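You operate a simulated robot arm through the tools that you are given. There is no shell and no other tool. Be economical: measure what you need, move in short steps, check, and stop when the job is done.

You are at the controls of a simulated two-armed robot. One attempt, no reset.

## Task
Take the tin marked "fuses" from the top of the workbench and leave it on the low shelf of the workbench. Put the scrap from the top of the workbench on the rubber block there. Take the grey hub and leave it on the low shelf of the workbench. Take the bottle cap from the top of the workbench and leave it on top of the fare meter. Take the purple pad on the top of the workbench and put it away on the middle of the store counter. Take the blue spark plug and put it on top of the silver piston. Fetch the teal pad and set it on the gold pulley. Pick up the blue carton with one hand, pass it to the other hand and put it on the rear shelf of the green rickshaw. Do these in any order. Set down upright: purple pad, teal pad, blue carton.
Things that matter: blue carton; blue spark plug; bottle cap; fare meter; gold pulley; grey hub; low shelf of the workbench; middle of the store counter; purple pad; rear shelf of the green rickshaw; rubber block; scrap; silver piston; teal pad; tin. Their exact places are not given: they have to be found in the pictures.

It is judged by the outcome, as a careful person would: the job done as asked, and still so three seconds after it is handed in. It fails if anything else is knocked over, pushed out of place, dropped, spilled or broken. Lids that push on must go on centred and level and be pressed home; caps that screw on are set level and turned clockwise until they are tight.

## Robot
Two 7-joint arms with four-finger grippers on one trunk, on a base that drives. Base frame: it is fixed to the floor where the robot stands at the start and does not move with it; the origin is under the middle of the robot, x ahead of it, y to its left, z up; the surface under the hand at the start is at about z = 840. Readings come in mm, degrees, newtons and seconds.
The left shoulder is at the start at [40, 181, 1229], the right one opposite. With the tool pointing down near the work surface each hand reaches from about 300 to 820 mm from the robot's upright axis, wherever it stands, measured 20 degrees to its own side. Places, roughly: blue carton [500, 2250, 250]; blue spark plug (3x3x9 cm) [500, 900, 900]; bottle cap (5x5x3 cm) [700, 700, 900]; fare meter [750, 1250, 750]; gold pulley (6x6x3 cm) [300, 2600, 900]; grey hub [500, 250, 750]; low shelf of the workbench [500, 300, 200]; middle of the store counter (76x24 cm) [-2080, -2460, 900]; purple pad (6x5x6 cm) [700, 900, 900]; rear shelf of the green rickshaw (22x68 cm) [-2080, 4380, 980]; rubber block (6x6x2 cm) [700, -100, 800]; scrap (3x3x2 cm) [600, 400, 800]; silver piston (6x6x5 cm) [700, 1000, 900]; teal pad (5x4x4 cm) [300, 2100, 900]; tin [750, 250, 750]. Payload 3.67 kg a hand.
The TCP of each hand is the grasp point between the finger pads, 28 mm short of the fingertips. In the tool frame z runs along the fingers and y along their closing line. The gripper opens to 112 mm. The gripper's body begins 73 mm behind the TCP.
Orientation is that of the tool frame in the base frame, as a unit quaternion [x, y, z, w]. With the fingers straight down and closing along the base's y, the tool's x points along the base's -x, its y along +y and its z along -z.

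## Interface
- The arms move only by the tool apply_moves. It takes "left_commands", "right_commands" or both (then of equal length, played together; a hand with none holds still); each is a list of rows, each a list of 7 numbers: the shift along the tool's x, y, z in units of 200 mm (1.0 is 200 mm), then the turn, a rotation vector about the tool's x, y, z in units of 180 degrees (1.0 is 180 degrees), then the opening, from 0 (shut) to 1 (fully open). In form: [[dx, dy, dz, rx, ry, rz, jaw], ...]. A call has 1 to 20 rows; each row is the pose to reach, as a shift and turn from the pose commanded when the call began, along the tool's axes at that moment. A call with a number of a shift or a turn outside -1 to 1 is refused whole. Each row takes 0.2 s and may step no farther than 50 mm and 8.6 degrees from the row before; otherwise, or with a gripper value out of range, the whole call is refused. Where a pose cannot be reached the arm comes as near as it can. A force on the tool above 40 N (or 10 N above the force at the start of the call, whichever is more), or a blocked arm, ends the call early, and 0.2 s more pass. The fingers move at their own pace and stop on an object; they squeeze with about 22 N. The grip force told is the motor's: it shows also when the fingers shut on nothing. Time passes only in rows, and 0.2 s behind the last, so rows that repeat a pose let the fingers close. It gives the time, the measured TCP pose, the force on the tool (base axes), the opening and the grip force at its end, in the units of the frame above (readings bear some noise), with the torque about the TCP (base axes, N m) and any sound that the robot's microphone picked up, and new pictures: "views" is both (left out), scene, wrist or none (wrist: the cameras of the hands that moved).
- Cameras (640 x 400 px; columns grow to the right, rows downward): "scene" is now at [87.7, 27.4, 1433.7]; the picture's right is [0.38, -0.93, 0.00], its down [-0.73, -0.30, -0.62] and it looks along [0.57, 0.23, -0.79] (base axes); focal length 272 px, centre (320, 200). "left" rides on the left gripper at [60, 18, -104] in its tool frame; the picture's right is [-0.29, 0.96, 0.00], its down [-0.80, -0.24, -0.55] and it looks along [-0.53, -0.16, 0.83] (tool axes); focal length 234 px, centre (320, 200). "right" rides on the right gripper at [60, -18, -104] in its tool frame; the picture's right is [0.29, 0.96, 0.00], its down [-0.80, 0.24, -0.55] and it looks along [-0.53, 0.16, 0.83] (tool axes); focal length 234 px, centre (320, 200).
- slide_trunk(by): slides the trunk up (or, below 0, down) by that many mm; the arms and the scene camera ride with it, the base frame stays. It gives what a move gives, with no picture.
- steer(legs): drives the robot by 1 to 6 legs, each [ahead, left, turn to the left] in mm, mm and degrees, along the robot's own axes; the way and the turn of a leg run together, so that a leg with both is an arc; at most 1500 mm and 180 degrees a leg. The arms and the cameras ride along, it lands a little off, and it stops where it bumps. It gives what a move gives, and a new picture of the scene camera.
- head_to(pan, tilt): turns the head with the scene camera to pan (to the left, within 86 degrees either way) and tilt (down, from -29 to 69), counted from straight ahead of the robot. It gives what a move gives, and a new picture of the scene camera.
- probe_pixels(camera, pixels): for up to 12 pixels [column, row] of the newest picture of that camera ("zoom" is the newest enlarged one), the place [x, y, z] in the base frame of the surface seen there, good to about 2 mm. It takes no simulated time.
- close_up(camera, box): a new picture of the part [left, top, right, bottom] of that camera's present view, enlarged. It takes no simulated time.
- job_done(): hands the job in; it is judged then, once.

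Go step by step. Measure first, check grasps and placings, and put right what went wrong. The budget is 329 turns and 360 pictures, counting those below and the enlarged ones. Unless the task says otherwise, let go and move clear before handing in, and close with one line.

The tools are called after ">>>" as name(argument=value, ...) on one line, values as JSON. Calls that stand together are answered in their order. apply_moves: Moves the arms, as the interface text tells. Its arguments: {"type":"object","properties":{"left_commands":{"type":"array"},"right_commands":{"type":"array"},"views":{"type":"string","enum":["both","scene","wrist","none"]}},"required":[]} The other tools are called the same way: slide_trunk (by) slides the trunk up or down; steer (legs) drives the base; head_to (pan, tilt) turns the head that bears the scene camera; probe_pixels (camera, pixels) gives the place of the surface under pixels of a picture; close_up (camera, box) takes an enlarged picture of a part of a camera's view; job_done () hands the job in.

At the start:

```text
time: 0.0
left_eef_pos: [392.5, 567.4, 1109.0]
left_ee_rot: [0.0, 1.0, 0.0, -0.001]
left_force: [0.1, -0.4, 0.7]
left_torque: [-0.01, 0.0, 0.04]
left_width: 111.9
left_grasp_force: 0.1
right_eef_pos: [504.6, 52.2, 1089.6]
right_ee_rot: [0.0, 1.0, 0.0, -0.001]
right_force: [0.0, -0.4, -0.3]
right_torque: [-0.01, 0.05, 0.04]
right_width: 112.1
right_grasp_force: 0.0
trunk travel left (down, up): [-350.0, 164.0]
robot x, y, heading: [0.0, -0.9, -0.3]
head pan, tilt: [22.1, 52.0]
```

scene: 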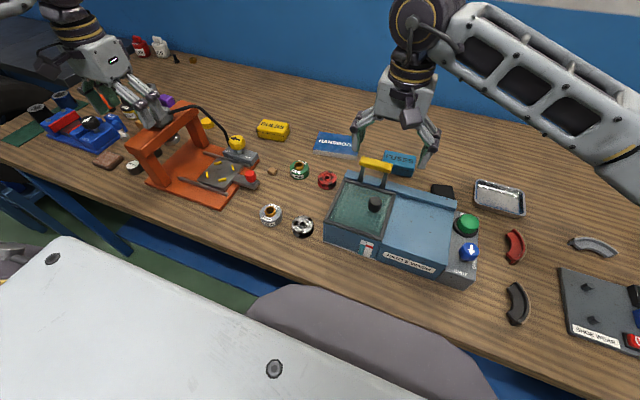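
right: 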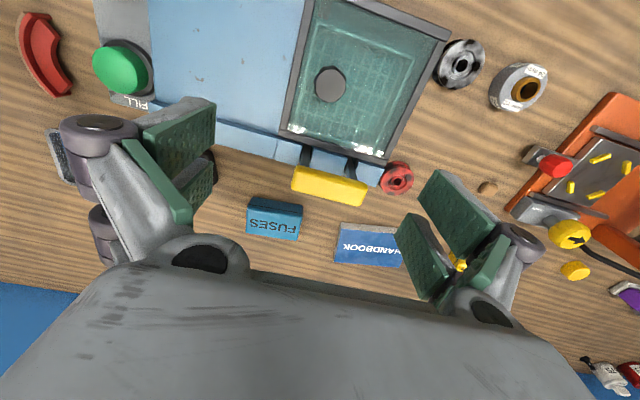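
left: 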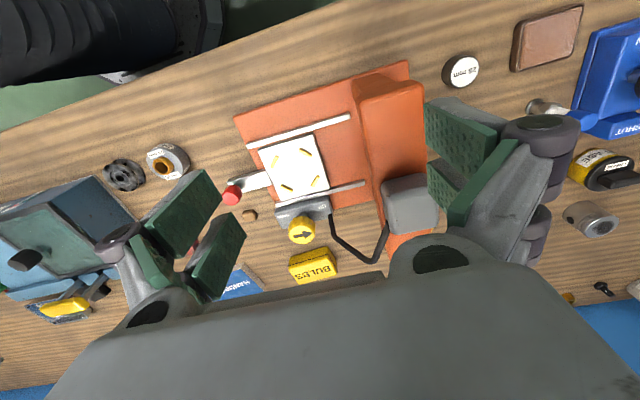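

The scene picture shows the workbench with a blue parts washer, an orange press, the tins and various rings. I'll enlarge parts of it to identify the items.

>>> close_up(camera="scene", box=[220, 100, 480, 290])

>>> close_up(camera="scene", box=[0, 30, 270, 210])

>>> close_up(camera="scene", box=[420, 160, 640, 360])

>>> probe_pixels(camera="scene", pixels=[[400, 158], [272, 171], [270, 213], [302, 227], [300, 170], [328, 180], [272, 128], [208, 125], [168, 102], [135, 168], [443, 190], [193, 60]])

```text
2.11 times, centred on (350, 195) of scene
```

zoom: 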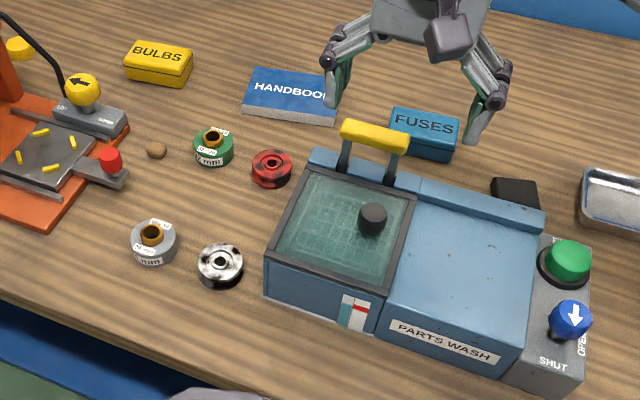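

```text
2.22 times, centred on (135, 120) of scene
```

zoom: 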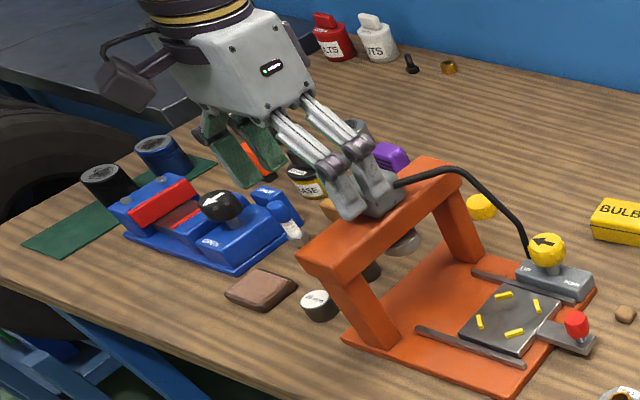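

```text
2.00 times, centred on (530, 260) of scene
```

zoom: 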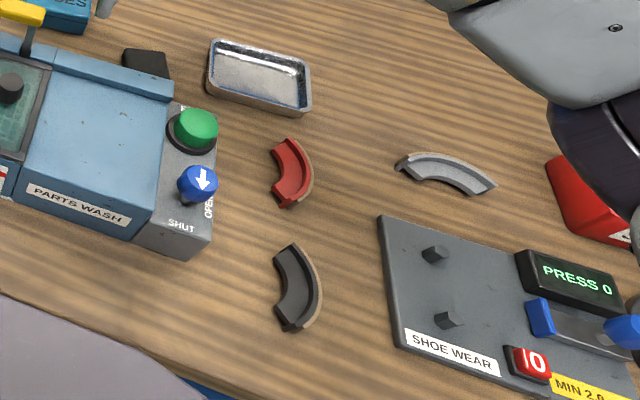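

```text
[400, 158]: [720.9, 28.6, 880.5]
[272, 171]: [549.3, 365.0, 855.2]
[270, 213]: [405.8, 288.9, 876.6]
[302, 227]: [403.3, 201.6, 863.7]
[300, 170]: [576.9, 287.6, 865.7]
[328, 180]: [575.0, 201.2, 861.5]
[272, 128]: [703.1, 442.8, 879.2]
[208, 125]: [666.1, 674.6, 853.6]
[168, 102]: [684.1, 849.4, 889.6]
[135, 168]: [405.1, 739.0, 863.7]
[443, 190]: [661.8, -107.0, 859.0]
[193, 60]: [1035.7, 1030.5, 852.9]
```

The scrap is the small brown lump at scene (272,171), and the black block is at (443,190). I'll check the hubs in detail and look around with the head.

>>> close_up(camera="scene", box=[240, 150, 350, 245])

>>> close_up(camera="right", box=[360, 20, 560, 210])

>>> head_to(pan=75, tilt=30)

```text
4.21 times, centred on (295, 198) of scene
```

zoom: 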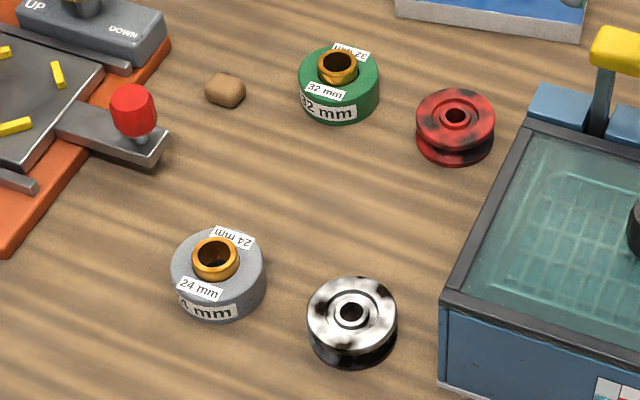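

```text
2.11 times, centred on (460, 115) of right
```

zoom: 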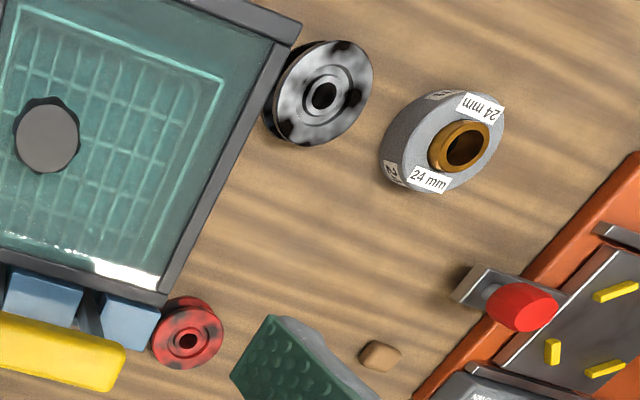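

```text
time: 1.2
left_eef_pos: [391.0, 567.2, 1109.5]
left_ee_rot: [0.0, 1.0, -0.001, 0.0]
left_force: [-0.2, -0.6, 0.7]
left_torque: [0.0, 0.01, 0.05]
left_width: 111.9
left_grasp_force: 0.1
right_eef_pos: [503.6, 52.6, 1088.6]
right_ee_rot: [0.0, 1.0, 0.0, 0.0]
right_force: [-0.1, 1.2, 0.5]
right_torque: [0.04, -0.03, 0.01]
right_width: 112.3
right_grasp_force: 0.0
trunk travel left (down, up): [-350.0, 164.0]
robot x, y, heading: [1.2, -1.7, -0.2]
head pan, tilt: [75.0, 30.0]
```

scene: 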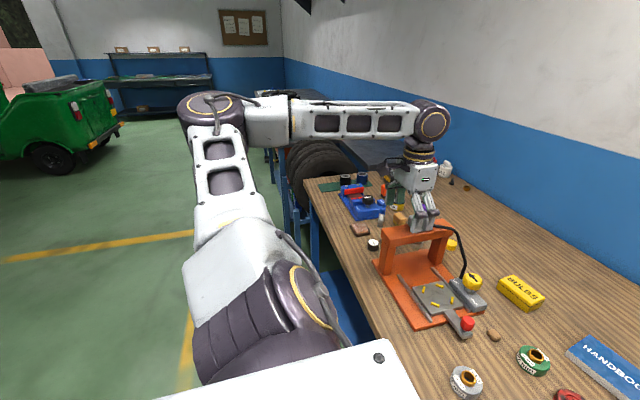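

The grey hub is the ring labelled "24 mm" at [405,289]. I'll back off to see the bench's low shelf.

>>> steer(legs=[[-700, 0, 0]])

>>> head_to(pan=15, tilt=40)

```text
time: 5.2
left_eef_pos: [-309.0, 567.1, 1109.4]
left_ee_rot: [0.004, 1.0, 0.0, -0.001]
left_force: [-0.7, 0.3, -0.4]
left_torque: [-0.01, -0.01, 0.0]
left_width: 111.7
left_grasp_force: 0.2
right_eef_pos: [-201.2, 50.9, 1090.0]
right_ee_rot: [0.004, 1.0, 0.0, 0.0]
right_force: [0.4, 0.7, 0.2]
right_torque: [-0.02, -0.03, 0.0]
right_width: 112.0
right_grasp_force: 0.0
trunk travel left (down, up): [-350.0, 164.0]
robot x, y, heading: [-704.4, 1.3, -0.6]
head pan, tilt: [75.0, 30.0]
```

scene: 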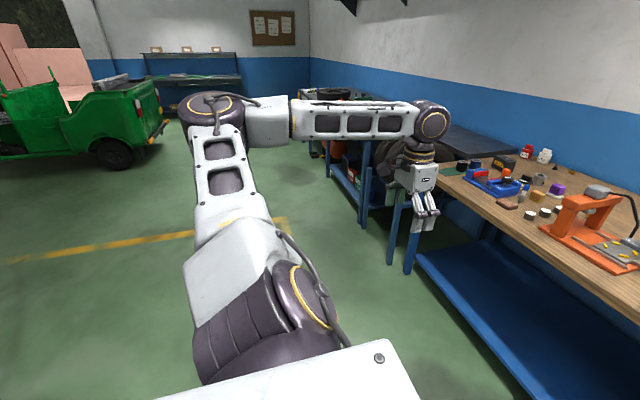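

```text
time: 6.5
left_eef_pos: [-309.1, 566.5, 1109.5]
left_ee_rot: [0.005, 1.0, -0.001, 0.001]
left_force: [0.5, -0.8, -0.6]
left_torque: [-0.01, 0.01, -0.03]
left_width: 112.1
left_grasp_force: 0.2
right_eef_pos: [-200.4, 51.2, 1089.8]
right_ee_rot: [0.005, 1.0, 0.0, 0.0]
right_force: [-0.2, 0.1, 0.5]
right_torque: [0.02, -0.01, -0.04]
right_width: 111.8
right_grasp_force: 0.0
trunk travel left (down, up): [-350.0, 164.0]
robot x, y, heading: [-706.5, 1.8, -0.6]
head pan, tilt: [15.0, 40.0]
```

scene: 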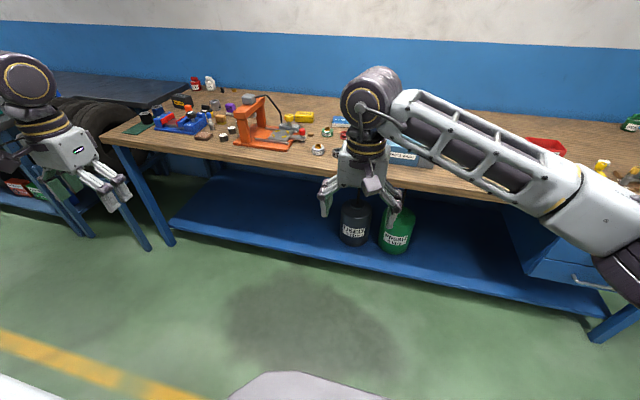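

>>> probe_pixels(camera="scene", pixels=[[230, 225], [260, 200], [290, 235], [200, 215], [355, 205], [395, 213], [280, 165], [120, 145], [160, 235], [600, 310], [300, 258], [230, 230]])

>>> close_up(camera="scene", box=[100, 70, 320, 160])

>>> head_to(pan=50, tilt=20)

```text
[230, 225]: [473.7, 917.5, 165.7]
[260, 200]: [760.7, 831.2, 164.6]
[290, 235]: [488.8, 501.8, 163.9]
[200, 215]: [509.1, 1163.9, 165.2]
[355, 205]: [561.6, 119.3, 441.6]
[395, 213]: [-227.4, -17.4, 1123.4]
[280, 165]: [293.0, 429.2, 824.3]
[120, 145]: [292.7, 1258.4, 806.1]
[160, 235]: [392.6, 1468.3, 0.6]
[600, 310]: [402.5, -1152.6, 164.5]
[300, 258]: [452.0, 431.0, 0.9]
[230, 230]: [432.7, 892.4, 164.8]
```

```text
2.91 times, centred on (210, 115) of scene
```

zoom: 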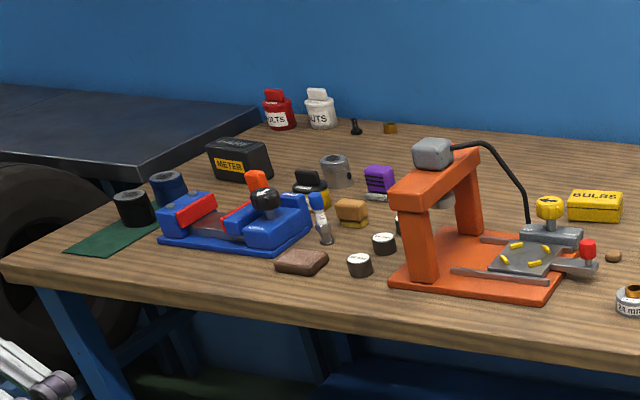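

```text
time: 7.5
left_eef_pos: [-308.9, 567.5, 1108.3]
left_ee_rot: [0.004, 1.0, 0.0, 0.0]
left_force: [0.5, -0.7, -1.6]
left_torque: [-0.03, 0.01, 0.02]
left_width: 111.9
left_grasp_force: 0.1
right_eef_pos: [-200.8, 51.7, 1089.9]
right_ee_rot: [0.005, 1.0, 0.0, 0.0]
right_force: [-0.8, 0.3, 0.4]
right_torque: [0.0, 0.0, -0.02]
right_width: 111.9
right_grasp_force: 0.1
trunk travel left (down, up): [-350.0, 164.0]
robot x, y, heading: [-708.5, 1.2, -0.5]
head pan, tilt: [50.0, 20.0]
```

scene: 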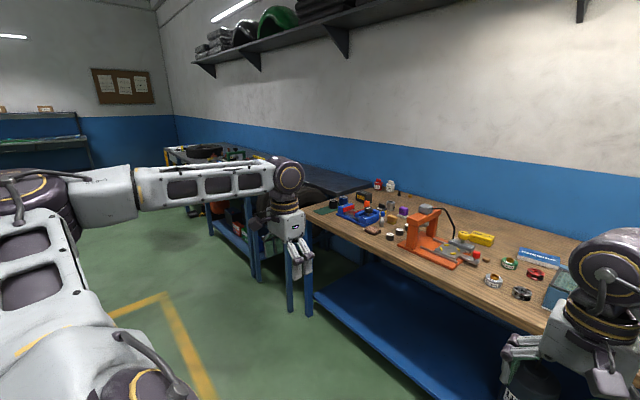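

The low shelf top is at z≈165, from x≈430, with clear space at y 300–1100. I'll return to the bench to pick up the tin, hub and scrap.

>>> steer(legs=[[705, 0, 0.5]])

>>> head_to(pan=5, tilt=50)

```text
time: 11.5
left_eef_pos: [385.8, 570.4, 1108.7]
left_ee_rot: [-0.002, 1.0, 0.0, 0.0]
left_force: [-0.3, 0.1, -0.3]
left_torque: [0.0, -0.02, 0.0]
left_width: 112.1
left_grasp_force: 0.0
right_eef_pos: [501.6, 55.8, 1090.6]
right_ee_rot: [-0.001, 1.0, 0.0, 0.0]
right_force: [0.3, -0.3, 0.4]
right_torque: [-0.02, -0.01, 0.0]
right_width: 111.9
right_grasp_force: 0.0
trunk travel left (down, up): [-350.0, 164.0]
robot x, y, heading: [1.5, 5.3, 0.0]
head pan, tilt: [50.0, 20.0]
```

scene: 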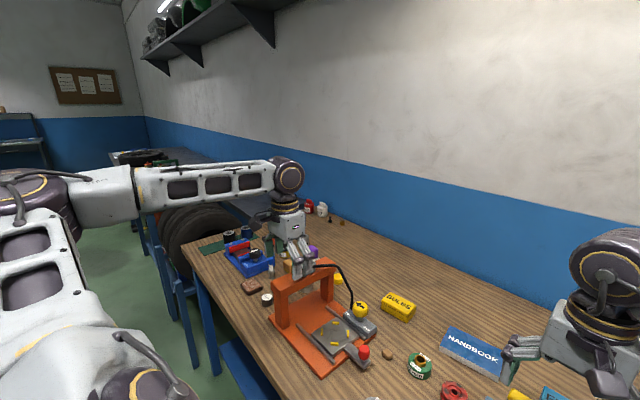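

```text
time: 12.6
left_eef_pos: [386.1, 569.7, 1108.8]
left_ee_rot: [-0.001, 1.0, 0.0, 0.0]
left_force: [0.0, -0.5, -0.4]
left_torque: [-0.01, 0.04, -0.01]
left_width: 112.2
left_grasp_force: 0.1
right_eef_pos: [499.9, 57.7, 1089.8]
right_ee_rot: [-0.002, 1.0, -0.001, 0.001]
right_force: [-0.3, -0.8, 0.8]
right_torque: [0.01, -0.02, 0.0]
right_width: 111.7
right_grasp_force: 0.1
trunk travel left (down, up): [-350.0, 164.0]
robot x, y, heading: [-4.8, -0.4, 0.1]
head pan, tilt: [5.0, 50.0]
```

scene: 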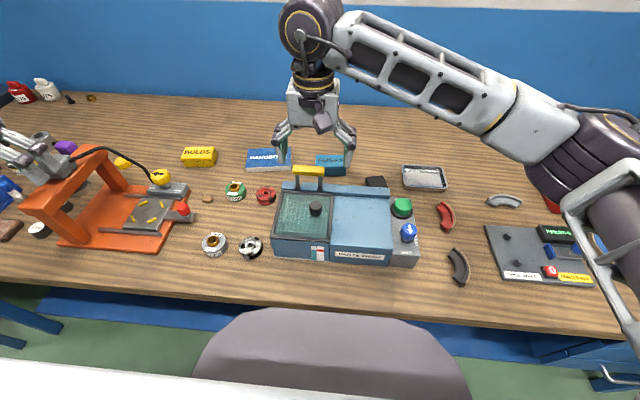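

The view is clear. I'll enlarge the right camera's view of the tin and measure it there.

>>> close_up(camera="right", box=[220, 170, 340, 245])

>>> close_up(camera="scene", box=[260, 120, 460, 270])

```text
5.33 times, centred on (280, 208) of right
```

zoom: 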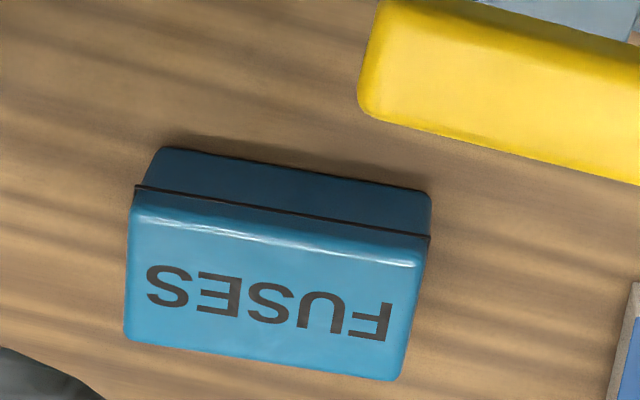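

```text
2.67 times, centred on (360, 195) of scene
```

zoom: 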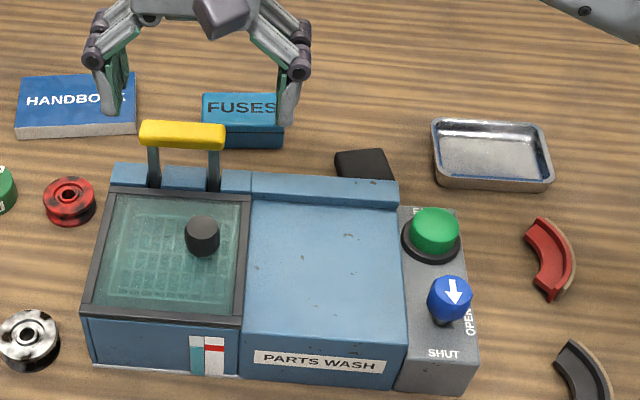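

>>> probe_pixels(camera="right", pixels=[[246, 211], [297, 221.5], [293, 240], [245.5, 231.5], [270, 225], [275, 208], [275, 201], [190, 250]])

>>> probe_pixels(camera="scene", pixels=[[316, 167], [343, 170], [330, 160], [312, 172], [375, 182], [308, 170], [295, 170], [322, 170], [213, 243], [207, 199], [262, 160]])

```text
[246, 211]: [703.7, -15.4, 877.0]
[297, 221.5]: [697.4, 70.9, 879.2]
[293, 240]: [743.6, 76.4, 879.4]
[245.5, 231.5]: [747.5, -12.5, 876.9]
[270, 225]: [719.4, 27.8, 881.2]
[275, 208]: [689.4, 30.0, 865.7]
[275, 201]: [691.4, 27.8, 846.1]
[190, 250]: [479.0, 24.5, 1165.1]
```

```text
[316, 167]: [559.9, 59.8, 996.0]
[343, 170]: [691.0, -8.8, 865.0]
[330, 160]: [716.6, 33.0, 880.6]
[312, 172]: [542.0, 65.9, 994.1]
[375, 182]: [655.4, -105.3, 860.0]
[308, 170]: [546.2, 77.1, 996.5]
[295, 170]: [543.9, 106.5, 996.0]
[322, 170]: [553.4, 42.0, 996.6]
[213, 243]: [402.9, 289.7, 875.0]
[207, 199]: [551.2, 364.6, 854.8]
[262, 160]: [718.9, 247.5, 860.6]
```

The tin is at about (722, 30), 60×95 mm, top z 880, and turned about 3°. I'll bring the right hand above it, turned to close across its narrow side, with the jaws partly open.

>>> apply_moves(right_commands=[[-0.09, -0.012, 0, 0, 0, -0.047, 1], [-0.18, -0.024, 0, 0, 0, -0.094, 0.9], [-0.27, -0.036, 0, 0, 0, -0.141, 0.8], [-0.36, -0.048, 0, 0, 0, -0.188, 0.75], [-0.45, -0.06, 0, 0, 0, -0.235, 0.75], [-0.54, -0.072, 0, 0, 0, -0.282, 0.75], [-0.63, -0.084, 0, 0, 0, -0.329, 0.75], [-0.72, -0.096, 0, 0, 0, -0.376, 0.75], [-0.81, -0.108, 0, 0, 0, -0.423, 0.75], [-0.9, -0.12, 0, 0, 0, -0.47, 0.75], [-1.0, -0.135, 0, 0, 0, -0.517, 0.75], [-1.0, -0.135, 0, 0, 0, -0.517, 0.75]], views="both")

```text
time: 15.2
left_eef_pos: [388.0, 567.7, 1110.6]
left_ee_rot: [-0.002, 1.0, 0.003, 0.0]
left_force: [-0.4, -0.6, 0.5]
left_torque: [0.04, -0.03, 0.02]
left_width: 112.3
left_grasp_force: 0.1
right_eef_pos: [524.4, 32.5, 1060.2]
right_ee_rot: [-0.578, 0.81, -0.089, 0.046]
right_force: [-0.1, -0.9, -1.1]
right_torque: [0.09, -0.03, 0.01]
right_width: 83.9
right_grasp_force: 0.1
right hand out of reach, approached as far as the arm can: row 7, 8, 9, 10, 11, 12
trunk travel left (down, up): [-350.0, 164.0]
robot x, y, heading: [-2.0, 4.1, 0.1]
head pan, tilt: [5.0, 50.0]
```

scene: 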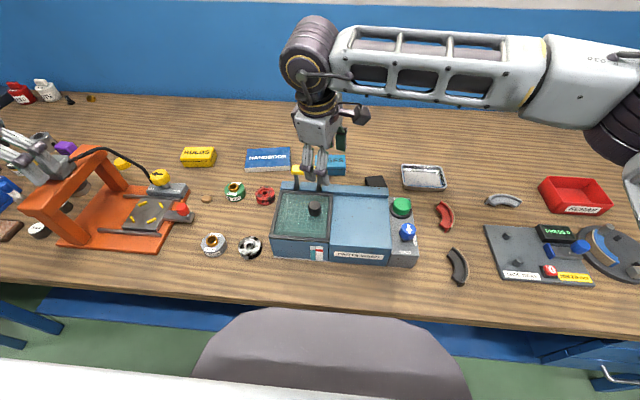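
right: 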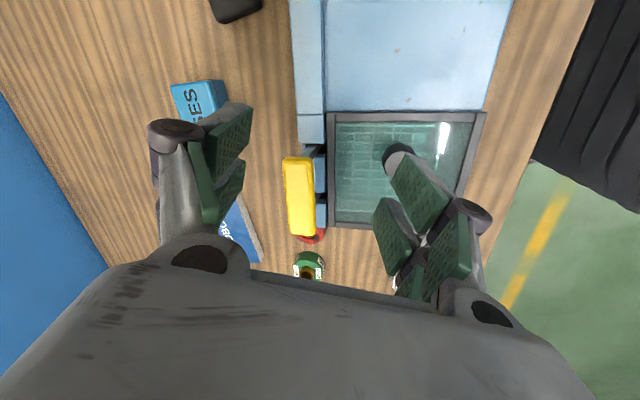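

The 90° turn runs out of wrist range. I'll turn back and close along y instead (95 mm, which fits the 112 mm opening); first a small upward step to see where the commanded pose stands.

>>> apply_moves(right_commands=[[0, 0, -0.15, 0, 0, 0, 0.75], [0, 0, -0.15, 0, 0, 0, 0.75]], views="none")

```text
time: 15.8
left_eef_pos: [386.8, 568.4, 1109.1]
left_ee_rot: [-0.002, 1.0, 0.001, 0.0]
left_force: [0.1, -0.4, -0.2]
left_torque: [0.01, 0.0, 0.02]
left_width: 111.9
left_grasp_force: 0.1
right_eef_pos: [519.0, 36.8, 1088.2]
right_ee_rot: [-0.579, 0.809, -0.091, 0.045]
right_force: [0.3, 0.2, -0.5]
right_torque: [0.0, 0.01, 0.02]
right_width: 83.9
right_grasp_force: 0.0
trunk travel left (down, up): [-350.0, 164.0]
robot x, y, heading: [-2.8, 3.3, 0.4]
head pan, tilt: [5.0, 50.0]
```

The commanded pose follows the measured one. I'll turn back to near straight-down with a 3° twist and open the jaws.

>>> apply_moves(right_commands=[[0, 0, 0, -0.0069, 0.0032, 0.0417, 1], [0, 0, 0, -0.0138, 0.0064, 0.0835, 1], [0, 0, 0, -0.0207, 0.0096, 0.1252, 1], [0, 0, 0, -0.0276, 0.0128, 0.1669, 1], [0, 0, 0, -0.0346, 0.0159, 0.2087, 1], [0, 0, 0, -0.0415, 0.0191, 0.2504, 1], [0, 0, 0, -0.0484, 0.0223, 0.2921, 1], [0, 0, 0, -0.0553, 0.0255, 0.3339, 1], [0, 0, 0, -0.0622, 0.0287, 0.3756, 1], [0, 0, 0, -0.0622, 0.0287, 0.3756, 1]], views="none")

```text
time: 18.0
left_eef_pos: [386.7, 569.4, 1108.8]
left_ee_rot: [-0.001, 1.0, 0.0, 0.001]
left_force: [-0.3, 0.0, -0.3]
left_torque: [-0.03, 0.0, -0.01]
left_width: 111.7
left_grasp_force: 0.1
right_eef_pos: [518.0, 36.6, 1087.2]
right_ee_rot: [-0.027, 1.0, 0.0, -0.001]
right_force: [0.4, 0.7, 0.0]
right_torque: [0.01, -0.02, 0.02]
right_width: 111.8
right_grasp_force: 0.1
trunk travel left (down, up): [-350.0, 164.0]
robot x, y, heading: [-5.7, 0.5, -0.1]
head pan, tilt: [5.0, 50.0]
```

Now forward to above the tin.

>>> apply_moves(right_commands=[[-0.22, -0.02, 0, 0, 0, 0, 1], [-0.44, -0.04, 0, 0, 0, 0, 1], [-0.66, -0.06, 0, 0, 0, 0, 1], [-0.85, -0.08, 0.1, 0, 0, 0, 1], [-1.0, -0.089, 0.25, 0, 0, 0, 1], [-1.0, -0.089, 0.45, 0, 0, 0, 1], [-1.0, -0.089, 0.45, 0, 0, 0, 1]], views="both")

```text
time: 19.6
left_eef_pos: [387.4, 569.6, 1108.7]
left_ee_rot: [-0.003, 1.0, 0.0, 0.0]
left_force: [-0.3, 0.7, 0.1]
left_torque: [0.02, -0.03, -0.02]
left_width: 112.3
left_grasp_force: 0.1
right_eef_pos: [720.3, 29.9, 998.2]
right_ee_rot: [-0.028, 1.0, 0.0, 0.002]
right_force: [0.5, -0.2, 0.4]
right_torque: [-0.03, 0.0, 0.01]
right_width: 111.9
right_grasp_force: 0.1
trunk travel left (down, up): [-350.0, 164.0]
robot x, y, heading: [-2.5, 0.2, 0.4]
head pan, tilt: [5.0, 50.0]
```

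scene: 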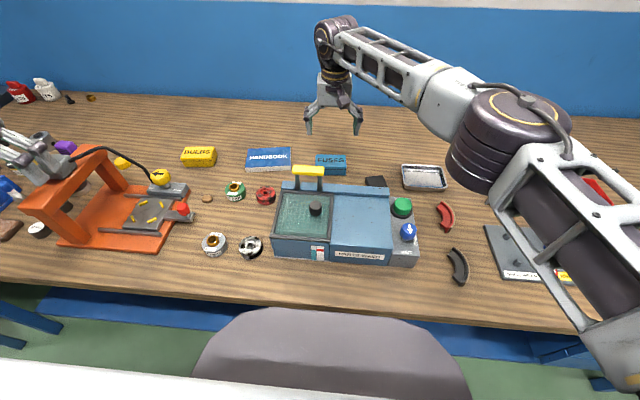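
right: 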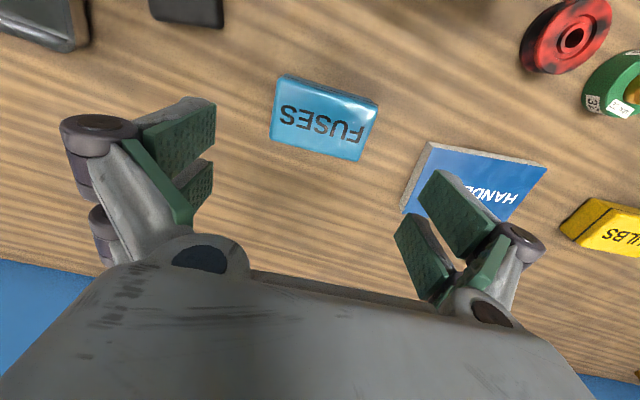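

I'll re-measure the tin from close.

>>> probe_pixels(camera="right", pixels=[[276, 82], [376, 106], [357, 158], [272, 138], [404, 200], [429, 146], [320, 120], [222, 25], [180, 10]])

```text
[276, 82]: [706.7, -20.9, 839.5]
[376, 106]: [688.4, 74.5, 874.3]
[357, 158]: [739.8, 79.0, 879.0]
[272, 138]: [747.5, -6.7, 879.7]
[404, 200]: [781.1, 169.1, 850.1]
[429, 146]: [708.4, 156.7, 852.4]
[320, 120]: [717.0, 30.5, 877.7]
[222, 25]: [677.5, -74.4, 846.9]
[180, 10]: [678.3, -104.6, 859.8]
```

The tin's centre is about (718, 34), turned 5°. I'll adjust, descend and grip.

>>> apply_moves(right_commands=[[0.01, 0.02, 0.0, 0, 0, -0.009, 1], [0.01, 0.02, 0.2, 0, 0, -0.009, 1], [0.01, 0.02, 0.4, 0, 0, -0.009, 1], [0.01, 0.02, 0.52, 0, 0, -0.009, 1], [0.01, 0.02, 0.6, 0, 0, -0.009, 1], [0.01, 0.02, 0.64, 0, 0, -0.009, 1], [0.01, 0.02, 0.64, 0, 0, -0.009, 1]], views="both")

```text
time: 21.2
left_eef_pos: [387.2, 571.3, 1108.8]
left_ee_rot: [-0.001, 1.0, 0.0, 0.0]
left_force: [-0.4, 0.0, 0.5]
left_torque: [0.03, 0.03, -0.02]
left_width: 111.9
left_grasp_force: 0.0
right_eef_pos: [717.5, 35.0, 868.2]
right_ee_rot: [-0.042, 0.999, 0.0, 0.0]
right_force: [-1.0, -0.6, 0.6]
right_torque: [0.02, 0.0, 0.0]
right_width: 111.8
right_grasp_force: 0.0
trunk travel left (down, up): [-350.0, 164.0]
robot x, y, heading: [-4.6, 1.5, 0.3]
head pan, tilt: [5.0, 50.0]
```

scene: 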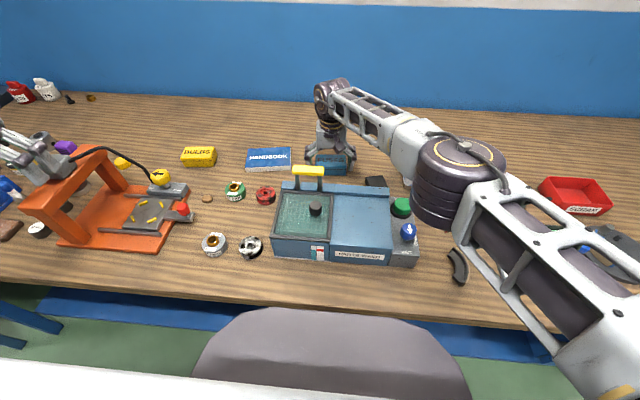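
right: 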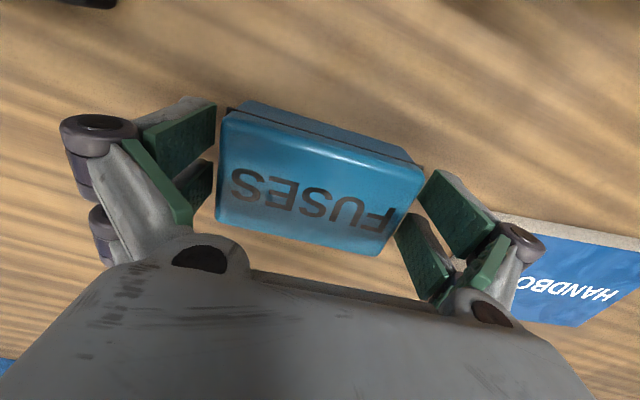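

The tin lies between the fingers; I'll close.

>>> apply_moves(right_commands=[[0, 0, -0.015, 0, 0, 0, 0.6], [0, 0, -0.015, 0, 0, 0, 0.5], [0, 0, -0.015, 0, 0, 0, 0.4], [0, 0, -0.015, 0, 0, 0, 0.4]], views="wrist")

```text
time: 22.2
left_eef_pos: [385.7, 569.5, 1108.2]
left_ee_rot: [-0.001, 1.0, 0.0, 0.0]
left_force: [0.1, -0.1, 0.7]
left_torque: [-0.02, 0.0, 0.0]
left_width: 112.1
left_grasp_force: 0.1
right_eef_pos: [717.2, 34.6, 872.8]
right_ee_rot: [-0.042, 0.999, 0.0, 0.0]
right_force: [0.8, -0.4, -0.8]
right_torque: [0.01, 0.04, 0.0]
right_width: 95.1
right_grasp_force: 21.6
trunk travel left (down, up): [-350.0, 164.0]
robot x, y, heading: [-5.9, 1.2, 0.3]
head pan, tilt: [5.0, 50.0]
```

right: 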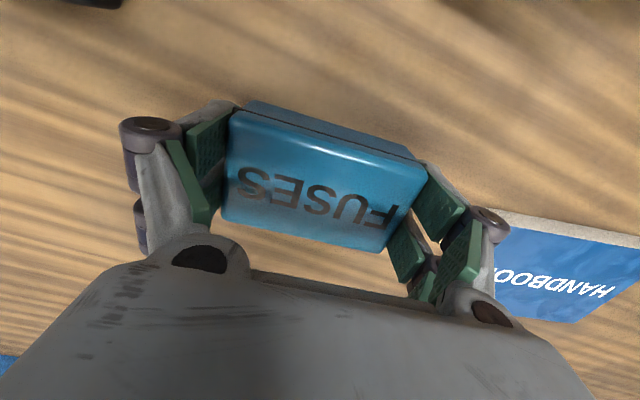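

Grip is 95 mm at 21 N. I'll lift and take it to the right, clear of the bench work.

>>> apply_moves(right_commands=[[0, 0, -0.1, 0, 0, 0, 0.4], [0, 0, -0.3, 0, 0, 0, 0.4], [0, 0, -0.5, 0, 0, 0, 0.4], [0, 0, -0.7, 0, 0, 0, 0.4], [0, 0, -0.95, 0, 0, 0, 0.4], [0, -0.2, -0.95, 0, 0, 0, 0.4], [0, -0.4, -0.95, 0, 0, 0, 0.4], [0.0, -0.6, -0.95, 0, 0, 0, 0.4], [0.2, -0.7, -0.95, 0, 0, 0, 0.4], [0.4, -0.8, -0.95, 0, 0, 0, 0.4], [0.6, -0.9, -0.95, 0, 0, 0, 0.4], [0.8, -1.0, -0.95, 0, 0, 0, 0.4], [1.0, -1.0, -0.95, 0, 0, 0, 0.4], [1.0, -1.0, -0.95, 0, 0, 0, 0.4]], views="scene")

>>> close_up(camera="left", box=[100, 80, 300, 230])

>>> probe_pixels(camera="left", pixels=[[249, 215], [244, 213], [255, 216], [250, 219], [150, 153], [165, 145], [188, 165], [160, 178]])

```text
time: 25.2
left_eef_pos: [387.7, 570.2, 1107.8]
left_ee_rot: [-0.002, 1.0, -0.001, -0.001]
left_force: [0.6, -0.8, -0.1]
left_torque: [-0.01, -0.01, -0.01]
left_width: 112.1
left_grasp_force: 0.1
right_eef_pos: [535.2, -182.0, 1064.4]
right_ee_rot: [-0.041, 0.999, 0.0, 0.0]
right_force: [0.0, -0.5, -2.2]
right_torque: [-0.02, 0.0, -0.01]
right_width: 94.8
right_grasp_force: 21.9
trunk travel left (down, up): [-350.0, 164.0]
robot x, y, heading: [-6.1, -0.2, 0.0]
head pan, tilt: [5.0, 50.0]
```

scene: 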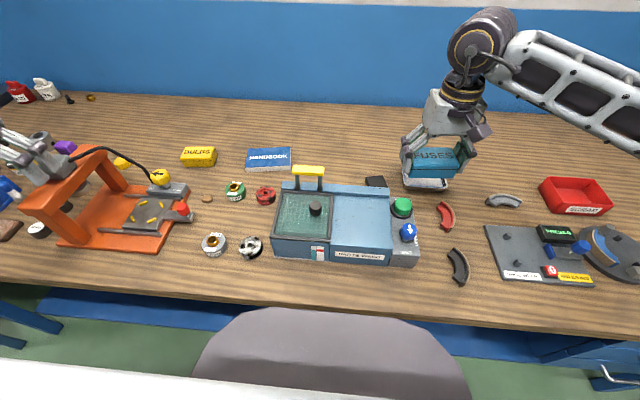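

```text
2.67 times, centred on (200, 155) of left
```

zoom: 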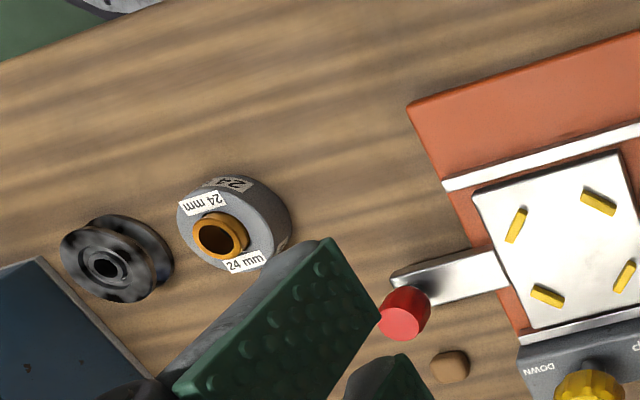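

```text
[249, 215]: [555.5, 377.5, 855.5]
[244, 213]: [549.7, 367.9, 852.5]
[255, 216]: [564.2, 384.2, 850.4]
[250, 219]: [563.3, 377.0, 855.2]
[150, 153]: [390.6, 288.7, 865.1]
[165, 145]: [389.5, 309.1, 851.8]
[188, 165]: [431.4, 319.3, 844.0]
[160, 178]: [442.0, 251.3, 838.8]
```

>>> probe_pixels(camera="scene", pixels=[[183, 207], [193, 215], [194, 210], [186, 190], [207, 196], [202, 198], [213, 199], [207, 202]])

>>> apply_moves(left_commands=[[-0.2, -0.2, 0, 0, 0, 0, 1], [-0.4, -0.4, 0, 0, 0, 0, 0.8], [-0.55, -0.55, 0, 0, 0, 0, 0.6], [-0.7, -0.7, 0.1, 0, 0, 0, 0.54], [-0.84, -0.85, 0.3, 0, 0, 0, 0.54], [-0.84, -0.98, 0.5, 0, 0, 0, 0.54], [-0.84, -0.98, 0.6, 0, 0, 0, 0.54], [-0.84, -0.98, 0.6, 0, 0, 0, 0.54]], views="both")

```text
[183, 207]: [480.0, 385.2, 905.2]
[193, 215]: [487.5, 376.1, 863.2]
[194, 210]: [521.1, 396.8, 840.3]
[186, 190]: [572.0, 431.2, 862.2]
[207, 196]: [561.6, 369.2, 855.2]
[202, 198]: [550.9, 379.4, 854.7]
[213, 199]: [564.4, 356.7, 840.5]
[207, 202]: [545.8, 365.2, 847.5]
```

```text
refused: row 1 steps farther than a row can; nothing moved
```

>>> apply_moves(left_commands=[[-0.15, -0.17, 0, 0, 0, 0, 1], [-0.3, -0.34, 0, 0, 0, 0, 0.8], [-0.45, -0.51, 0, 0, 0, 0, 0.6], [-0.6, -0.68, 0.0, 0, 0, 0, 0.54], [-0.75, -0.83, 0.1, 0, 0, 0, 0.54], [-0.84, -0.98, 0.25, 0, 0, 0, 0.54], [-0.84, -1.0, 0.45, 0, 0, 0, 0.54], [-0.84, -1.0, 0.6, 0, 0, 0, 0.54], [-0.84, -1.0, 0.6, 0, 0, 0, 0.54]], views="both")

```text
time: 27.2
left_eef_pos: [556.5, 369.5, 988.9]
left_ee_rot: [-0.002, 1.0, 0.0, -0.001]
left_force: [0.3, 0.2, -0.8]
left_torque: [0.01, 0.0, 0.0]
left_width: 60.3
left_grasp_force: 0.1
right_eef_pos: [534.4, -182.5, 1062.8]
right_ee_rot: [-0.042, 0.999, 0.0, -0.001]
right_force: [1.4, -1.0, -2.2]
right_torque: [-0.01, 0.0, -0.03]
right_width: 94.7
right_grasp_force: 22.5
trunk travel left (down, up): [-350.0, 164.0]
robot x, y, heading: [-8.6, 1.4, 0.2]
head pan, tilt: [5.0, 50.0]
```

scene: 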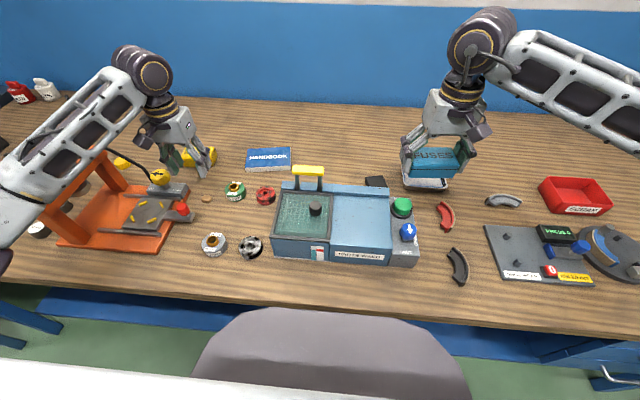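
left: 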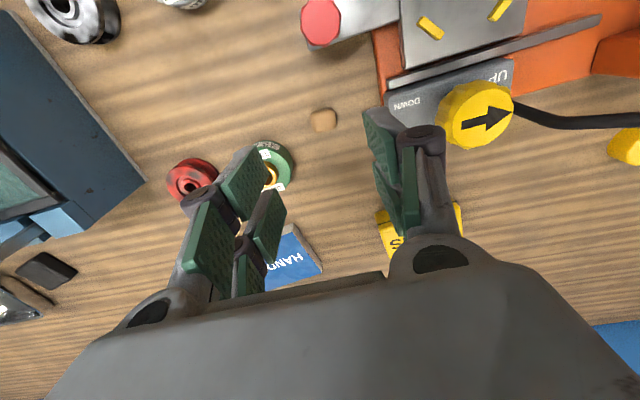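

>>> probe_pixels(camera="left", pixels=[[387, 100], [400, 120], [322, 119], [311, 119], [334, 119], [322, 130], [322, 109], [262, 165]])

```text
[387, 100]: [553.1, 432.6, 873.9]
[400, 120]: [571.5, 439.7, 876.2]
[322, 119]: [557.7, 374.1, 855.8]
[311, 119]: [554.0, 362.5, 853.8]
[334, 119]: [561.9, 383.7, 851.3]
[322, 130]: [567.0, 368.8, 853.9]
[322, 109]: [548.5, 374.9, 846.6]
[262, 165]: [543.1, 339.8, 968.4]
```

Scrap at (557, 373); the control box starts at y 431, leaving room. I'll descend and grip.

>>> apply_moves(left_commands=[[-0.005, 0.02, 0.2, 0, 0, 0, 0.48], [-0.005, 0.02, 0.4, 0, 0, 0, 0.48], [-0.005, 0.02, 0.52, 0, 0, 0, 0.48], [-0.005, 0.02, 0.59, 0, 0, 0, 0.48], [-0.005, 0.02, 0.59, 0, 0, 0, 0.48], [-0.005, 0.02, 0.59, 0, 0, 0, 0.2], [-0.005, 0.02, 0.59, 0, 0, 0, 0.1], [-0.005, 0.02, 0.59, 0, 0, 0, 0.1], [-0.005, 0.02, 0.59, 0, 0, 0, 0.1]], views="wrist")

```text
time: 29.2
left_eef_pos: [556.0, 373.9, 870.4]
left_ee_rot: [-0.002, 1.0, 0.0, 0.0]
left_force: [0.3, 0.2, -0.3]
left_torque: [0.0, -0.01, 0.03]
left_width: 22.9
left_grasp_force: 22.4
right_eef_pos: [535.9, -181.6, 1063.9]
right_ee_rot: [-0.042, 0.999, 0.0, 0.0]
right_force: [-0.2, 0.4, -0.6]
right_torque: [-0.01, -0.01, -0.01]
right_width: 94.9
right_grasp_force: 22.4
trunk travel left (down, up): [-350.0, 164.0]
robot x, y, heading: [-4.0, 0.8, 0.1]
head pan, tilt: [5.0, 50.0]
```

left: 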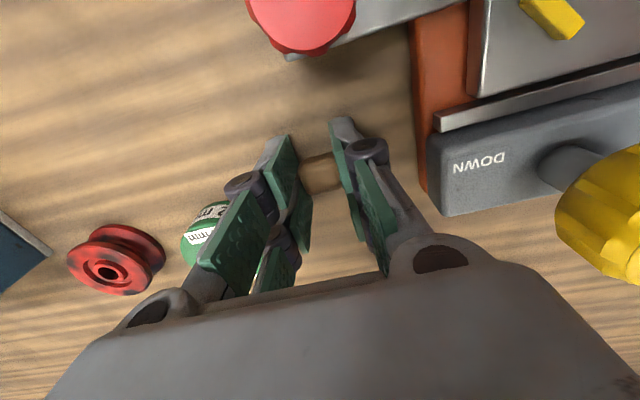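

Scrap gripped (23 mm). I'll lift it, move the right hand farther right, and carry the scrap toward the rubber block.

>>> apply_moves(left_commands=[[0, 0, -0.2, 0, 0, 0, 0.1], [0, 0, -0.4, 0, 0, 0, 0.1], [0, 0, -0.6, 0, 0, 0, 0.1], [0, 0, -0.8, 0, 0, 0, 0.1], [0, 0, -0.98, 0, 0, 0, 0.1], [-0.1, -0.2, -0.98, 0, 0, 0, 0.1], [-0.2, -0.4, -0.98, 0, 0, 0, 0.1], [-0.3, -0.6, -0.98, 0, 0, 0, 0.1], [-0.4, -0.8, -0.98, 0, 0, 0, 0.1], [-0.5, -1.0, -0.98, 0, 0, 0, 0.1]], right_commands=[[0.1, -0.1, 0, 0, 0, 0, 0.4], [0.2, -0.2, 0, 0, 0, 0, 0.4], [0.3, -0.3, 0, 0, 0, 0, 0.4], [0.4, -0.4, 0, 0, 0, 0, 0.4], [0.5, -0.5, 0, 0, 0, 0, 0.4], [0.5, -0.6, 0, 0, 0, 0, 0.4], [0.5, -0.7, 0, 0, 0, 0, 0.4], [0.5, -0.8, 0, 0, 0, 0, 0.4], [0.5, -0.8, 0, 0, 0, 0, 0.4], [0.5, -0.8, 0, 0, 0, 0, 0.4]], views="none")

>>> apply_moves(left_commands=[[0, -0.2, 0, 0, 0, 0, 0.1], [0, -0.4, 0, 0, 0, 0, 0.1], [0, -0.6, 0, 0, 0, 0, 0.1], [0, -0.8, 0, 0, 0, 0, 0.1], [0, -1.0, 0, 0, 0, 0, 0.1], [0, -1.0, 0, 0, 0, 0, 0.1]], views="both")

```text
time: 31.4
left_eef_pos: [658.3, 172.7, 1065.5]
left_ee_rot: [-0.002, 1.0, 0.001, 0.0]
left_force: [0.4, -0.2, 0.7]
left_torque: [0.04, 0.01, 0.0]
left_width: 22.9
left_grasp_force: 22.6
right_eef_pos: [449.2, -351.9, 1062.4]
right_ee_rot: [-0.042, 0.999, 0.001, 0.0]
right_force: [0.6, -0.6, -1.3]
right_torque: [0.03, 0.0, 0.01]
right_width: 94.9
right_grasp_force: 22.6
trunk travel left (down, up): [-350.0, 164.0]
robot x, y, heading: [-2.0, -0.8, -0.1]
head pan, tilt: [5.0, 50.0]
```

```text
time: 32.8
left_eef_pos: [656.5, -24.4, 1066.5]
left_ee_rot: [-0.002, 1.0, 0.0, 0.001]
left_force: [-0.6, 0.2, -0.1]
left_torque: [-0.01, 0.0, 0.05]
left_width: 22.5
left_grasp_force: 22.2
right_eef_pos: [448.1, -349.5, 1063.5]
right_ee_rot: [-0.042, 0.999, -0.001, 0.0]
right_force: [0.6, -0.3, -1.0]
right_torque: [-0.04, 0.01, 0.01]
right_width: 94.8
right_grasp_force: 21.7
trunk travel left (down, up): [-350.0, 164.0]
robot x, y, heading: [-1.8, -0.3, 0.1]
head pan, tilt: [5.0, 50.0]
```

scene: 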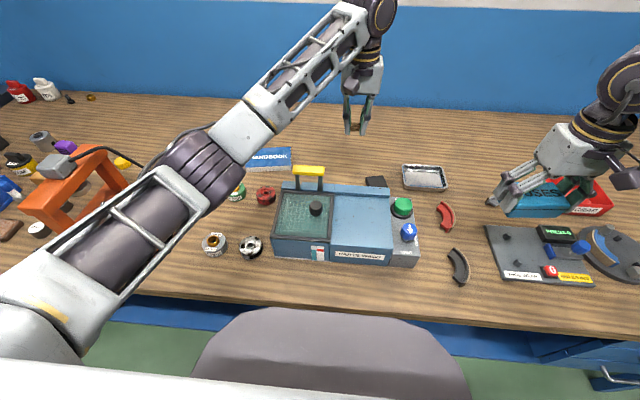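
left: 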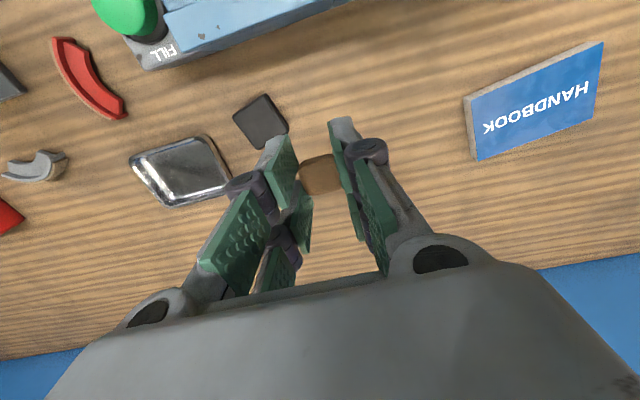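

>>> probe_pixels(camera="left", pixels=[[262, 118], [240, 118], [265, 96], [285, 128], [258, 145], [225, 180], [210, 140], [200, 30]])

>>> probe_pixels(camera="scene", pixels=[[375, 180], [368, 180], [384, 179], [405, 185], [405, 168], [385, 190]])

```text
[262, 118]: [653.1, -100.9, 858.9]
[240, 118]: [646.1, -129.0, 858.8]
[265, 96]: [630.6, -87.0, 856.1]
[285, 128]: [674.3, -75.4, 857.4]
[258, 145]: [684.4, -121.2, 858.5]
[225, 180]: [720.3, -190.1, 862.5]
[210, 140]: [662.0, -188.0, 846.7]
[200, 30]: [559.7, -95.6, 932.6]
```

```text
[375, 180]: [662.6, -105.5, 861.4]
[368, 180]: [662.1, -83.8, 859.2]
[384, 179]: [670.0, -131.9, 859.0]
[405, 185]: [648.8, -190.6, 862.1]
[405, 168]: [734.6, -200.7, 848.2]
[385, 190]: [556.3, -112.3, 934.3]
```

Block centre about (658, −103), top z 860. I'll move over it and lower the scrap.

>>> apply_moves(left_commands=[[-0.01, -0.2, 0, 0, 0, 0, 0.1], [-0.01, -0.396, 0, 0, 0, 0, 0.1], [-0.01, -0.396, 0.22, 0, 0, 0, 0.1], [-0.01, -0.396, 0.44, 0, 0, 0, 0.1], [-0.01, -0.396, 0.64, 0, 0, 0, 0.1], [-0.01, -0.396, 0.76, 0, 0, 0, 0.1], [-0.01, -0.396, 0.82, 0, 0, 0, 0.1], [-0.01, -0.396, 0.82, 0, 0, 0, 0.1]], views="both")

```text
time: 34.6
left_eef_pos: [658.7, -104.5, 904.0]
left_ee_rot: [-0.002, 1.0, 0.0, 0.0]
left_force: [0.2, -0.8, 0.2]
left_torque: [-0.04, -0.03, 0.01]
left_width: 22.2
left_grasp_force: 22.0
right_eef_pos: [449.0, -350.3, 1062.9]
right_ee_rot: [-0.042, 0.999, 0.0, 0.0]
right_force: [1.3, -0.3, -1.8]
right_torque: [0.01, -0.03, 0.01]
right_width: 94.8
right_grasp_force: 22.0
trunk travel left (down, up): [-350.0, 164.0]
robot x, y, heading: [-4.0, 2.3, 0.3]
head pan, tilt: [5.0, 50.0]
```

scene: 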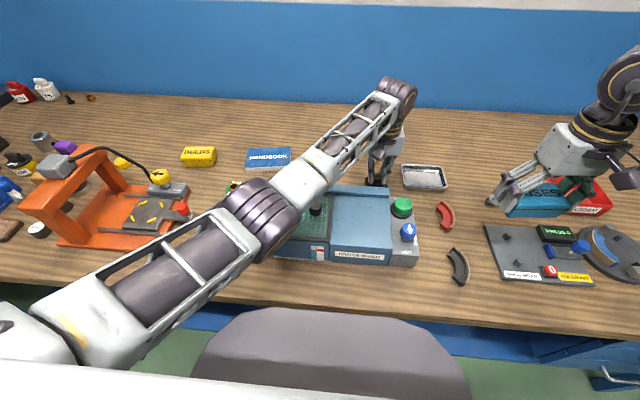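
left: 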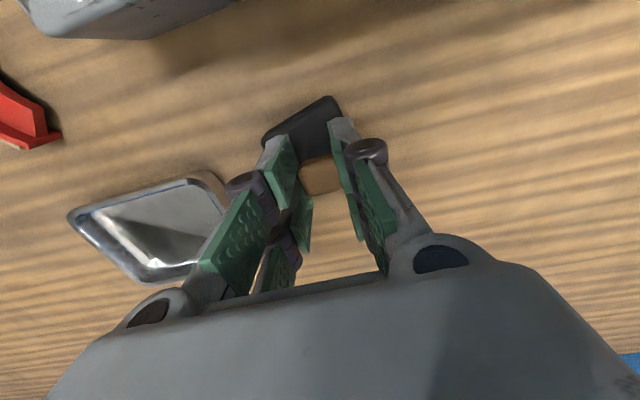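

>>> apply_moves(left_commands=[[0, 0, 0.04, 0, 0, 0, 0.1], [0, 0, 0.063, 0, 0, 0, 0.1], [0, 0, 0.063, 0, 0, 0, 0.1], [0, 0, 0.063, 0, 0, 0, 0.35], [0, 0, 0.063, 0, 0, 0, 0.38], [0, 0, -0.1, 0, 0, 0, 0.38], [0, 0, -0.3, 0, 0, 0, 0.38], [0, 0, -0.5, 0, 0, 0, 0.38], [0, 0, -0.7, 0, 0, 0, 0.38]], views="both")

>>> probe_pixels(camera="left", pixels=[[310, 150]])

```text
time: 36.6
left_eef_pos: [660.2, -104.8, 1043.3]
left_ee_rot: [-0.002, 1.0, -0.001, 0.001]
left_force: [0.5, -0.1, -0.3]
left_torque: [0.02, -0.02, 0.02]
left_width: 42.7
left_grasp_force: 0.1
right_eef_pos: [448.0, -351.0, 1064.3]
right_ee_rot: [-0.043, 0.999, 0.0, 0.001]
right_force: [-0.1, -0.1, -1.5]
right_torque: [-0.03, -0.01, 0.0]
right_width: 94.5
right_grasp_force: 21.6
trunk travel left (down, up): [-350.0, 164.0]
robot x, y, heading: [-1.9, 4.6, 0.1]
head pan, tilt: [5.0, 50.0]
```

scene: 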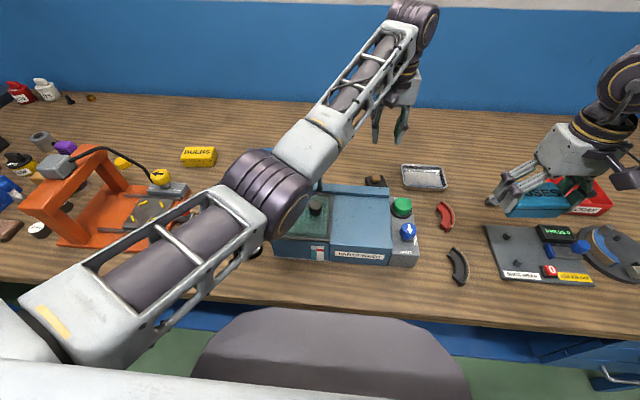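
left: 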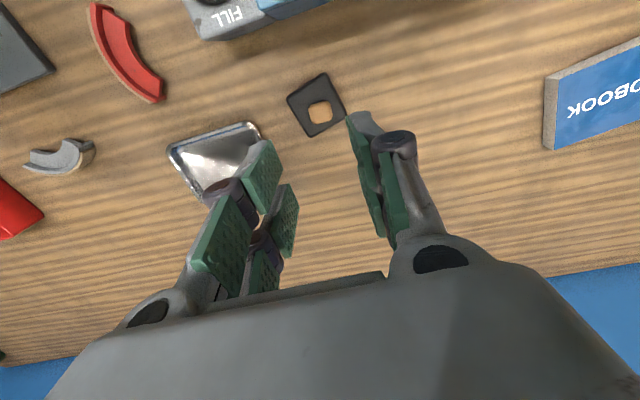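

```text
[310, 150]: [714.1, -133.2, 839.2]
```

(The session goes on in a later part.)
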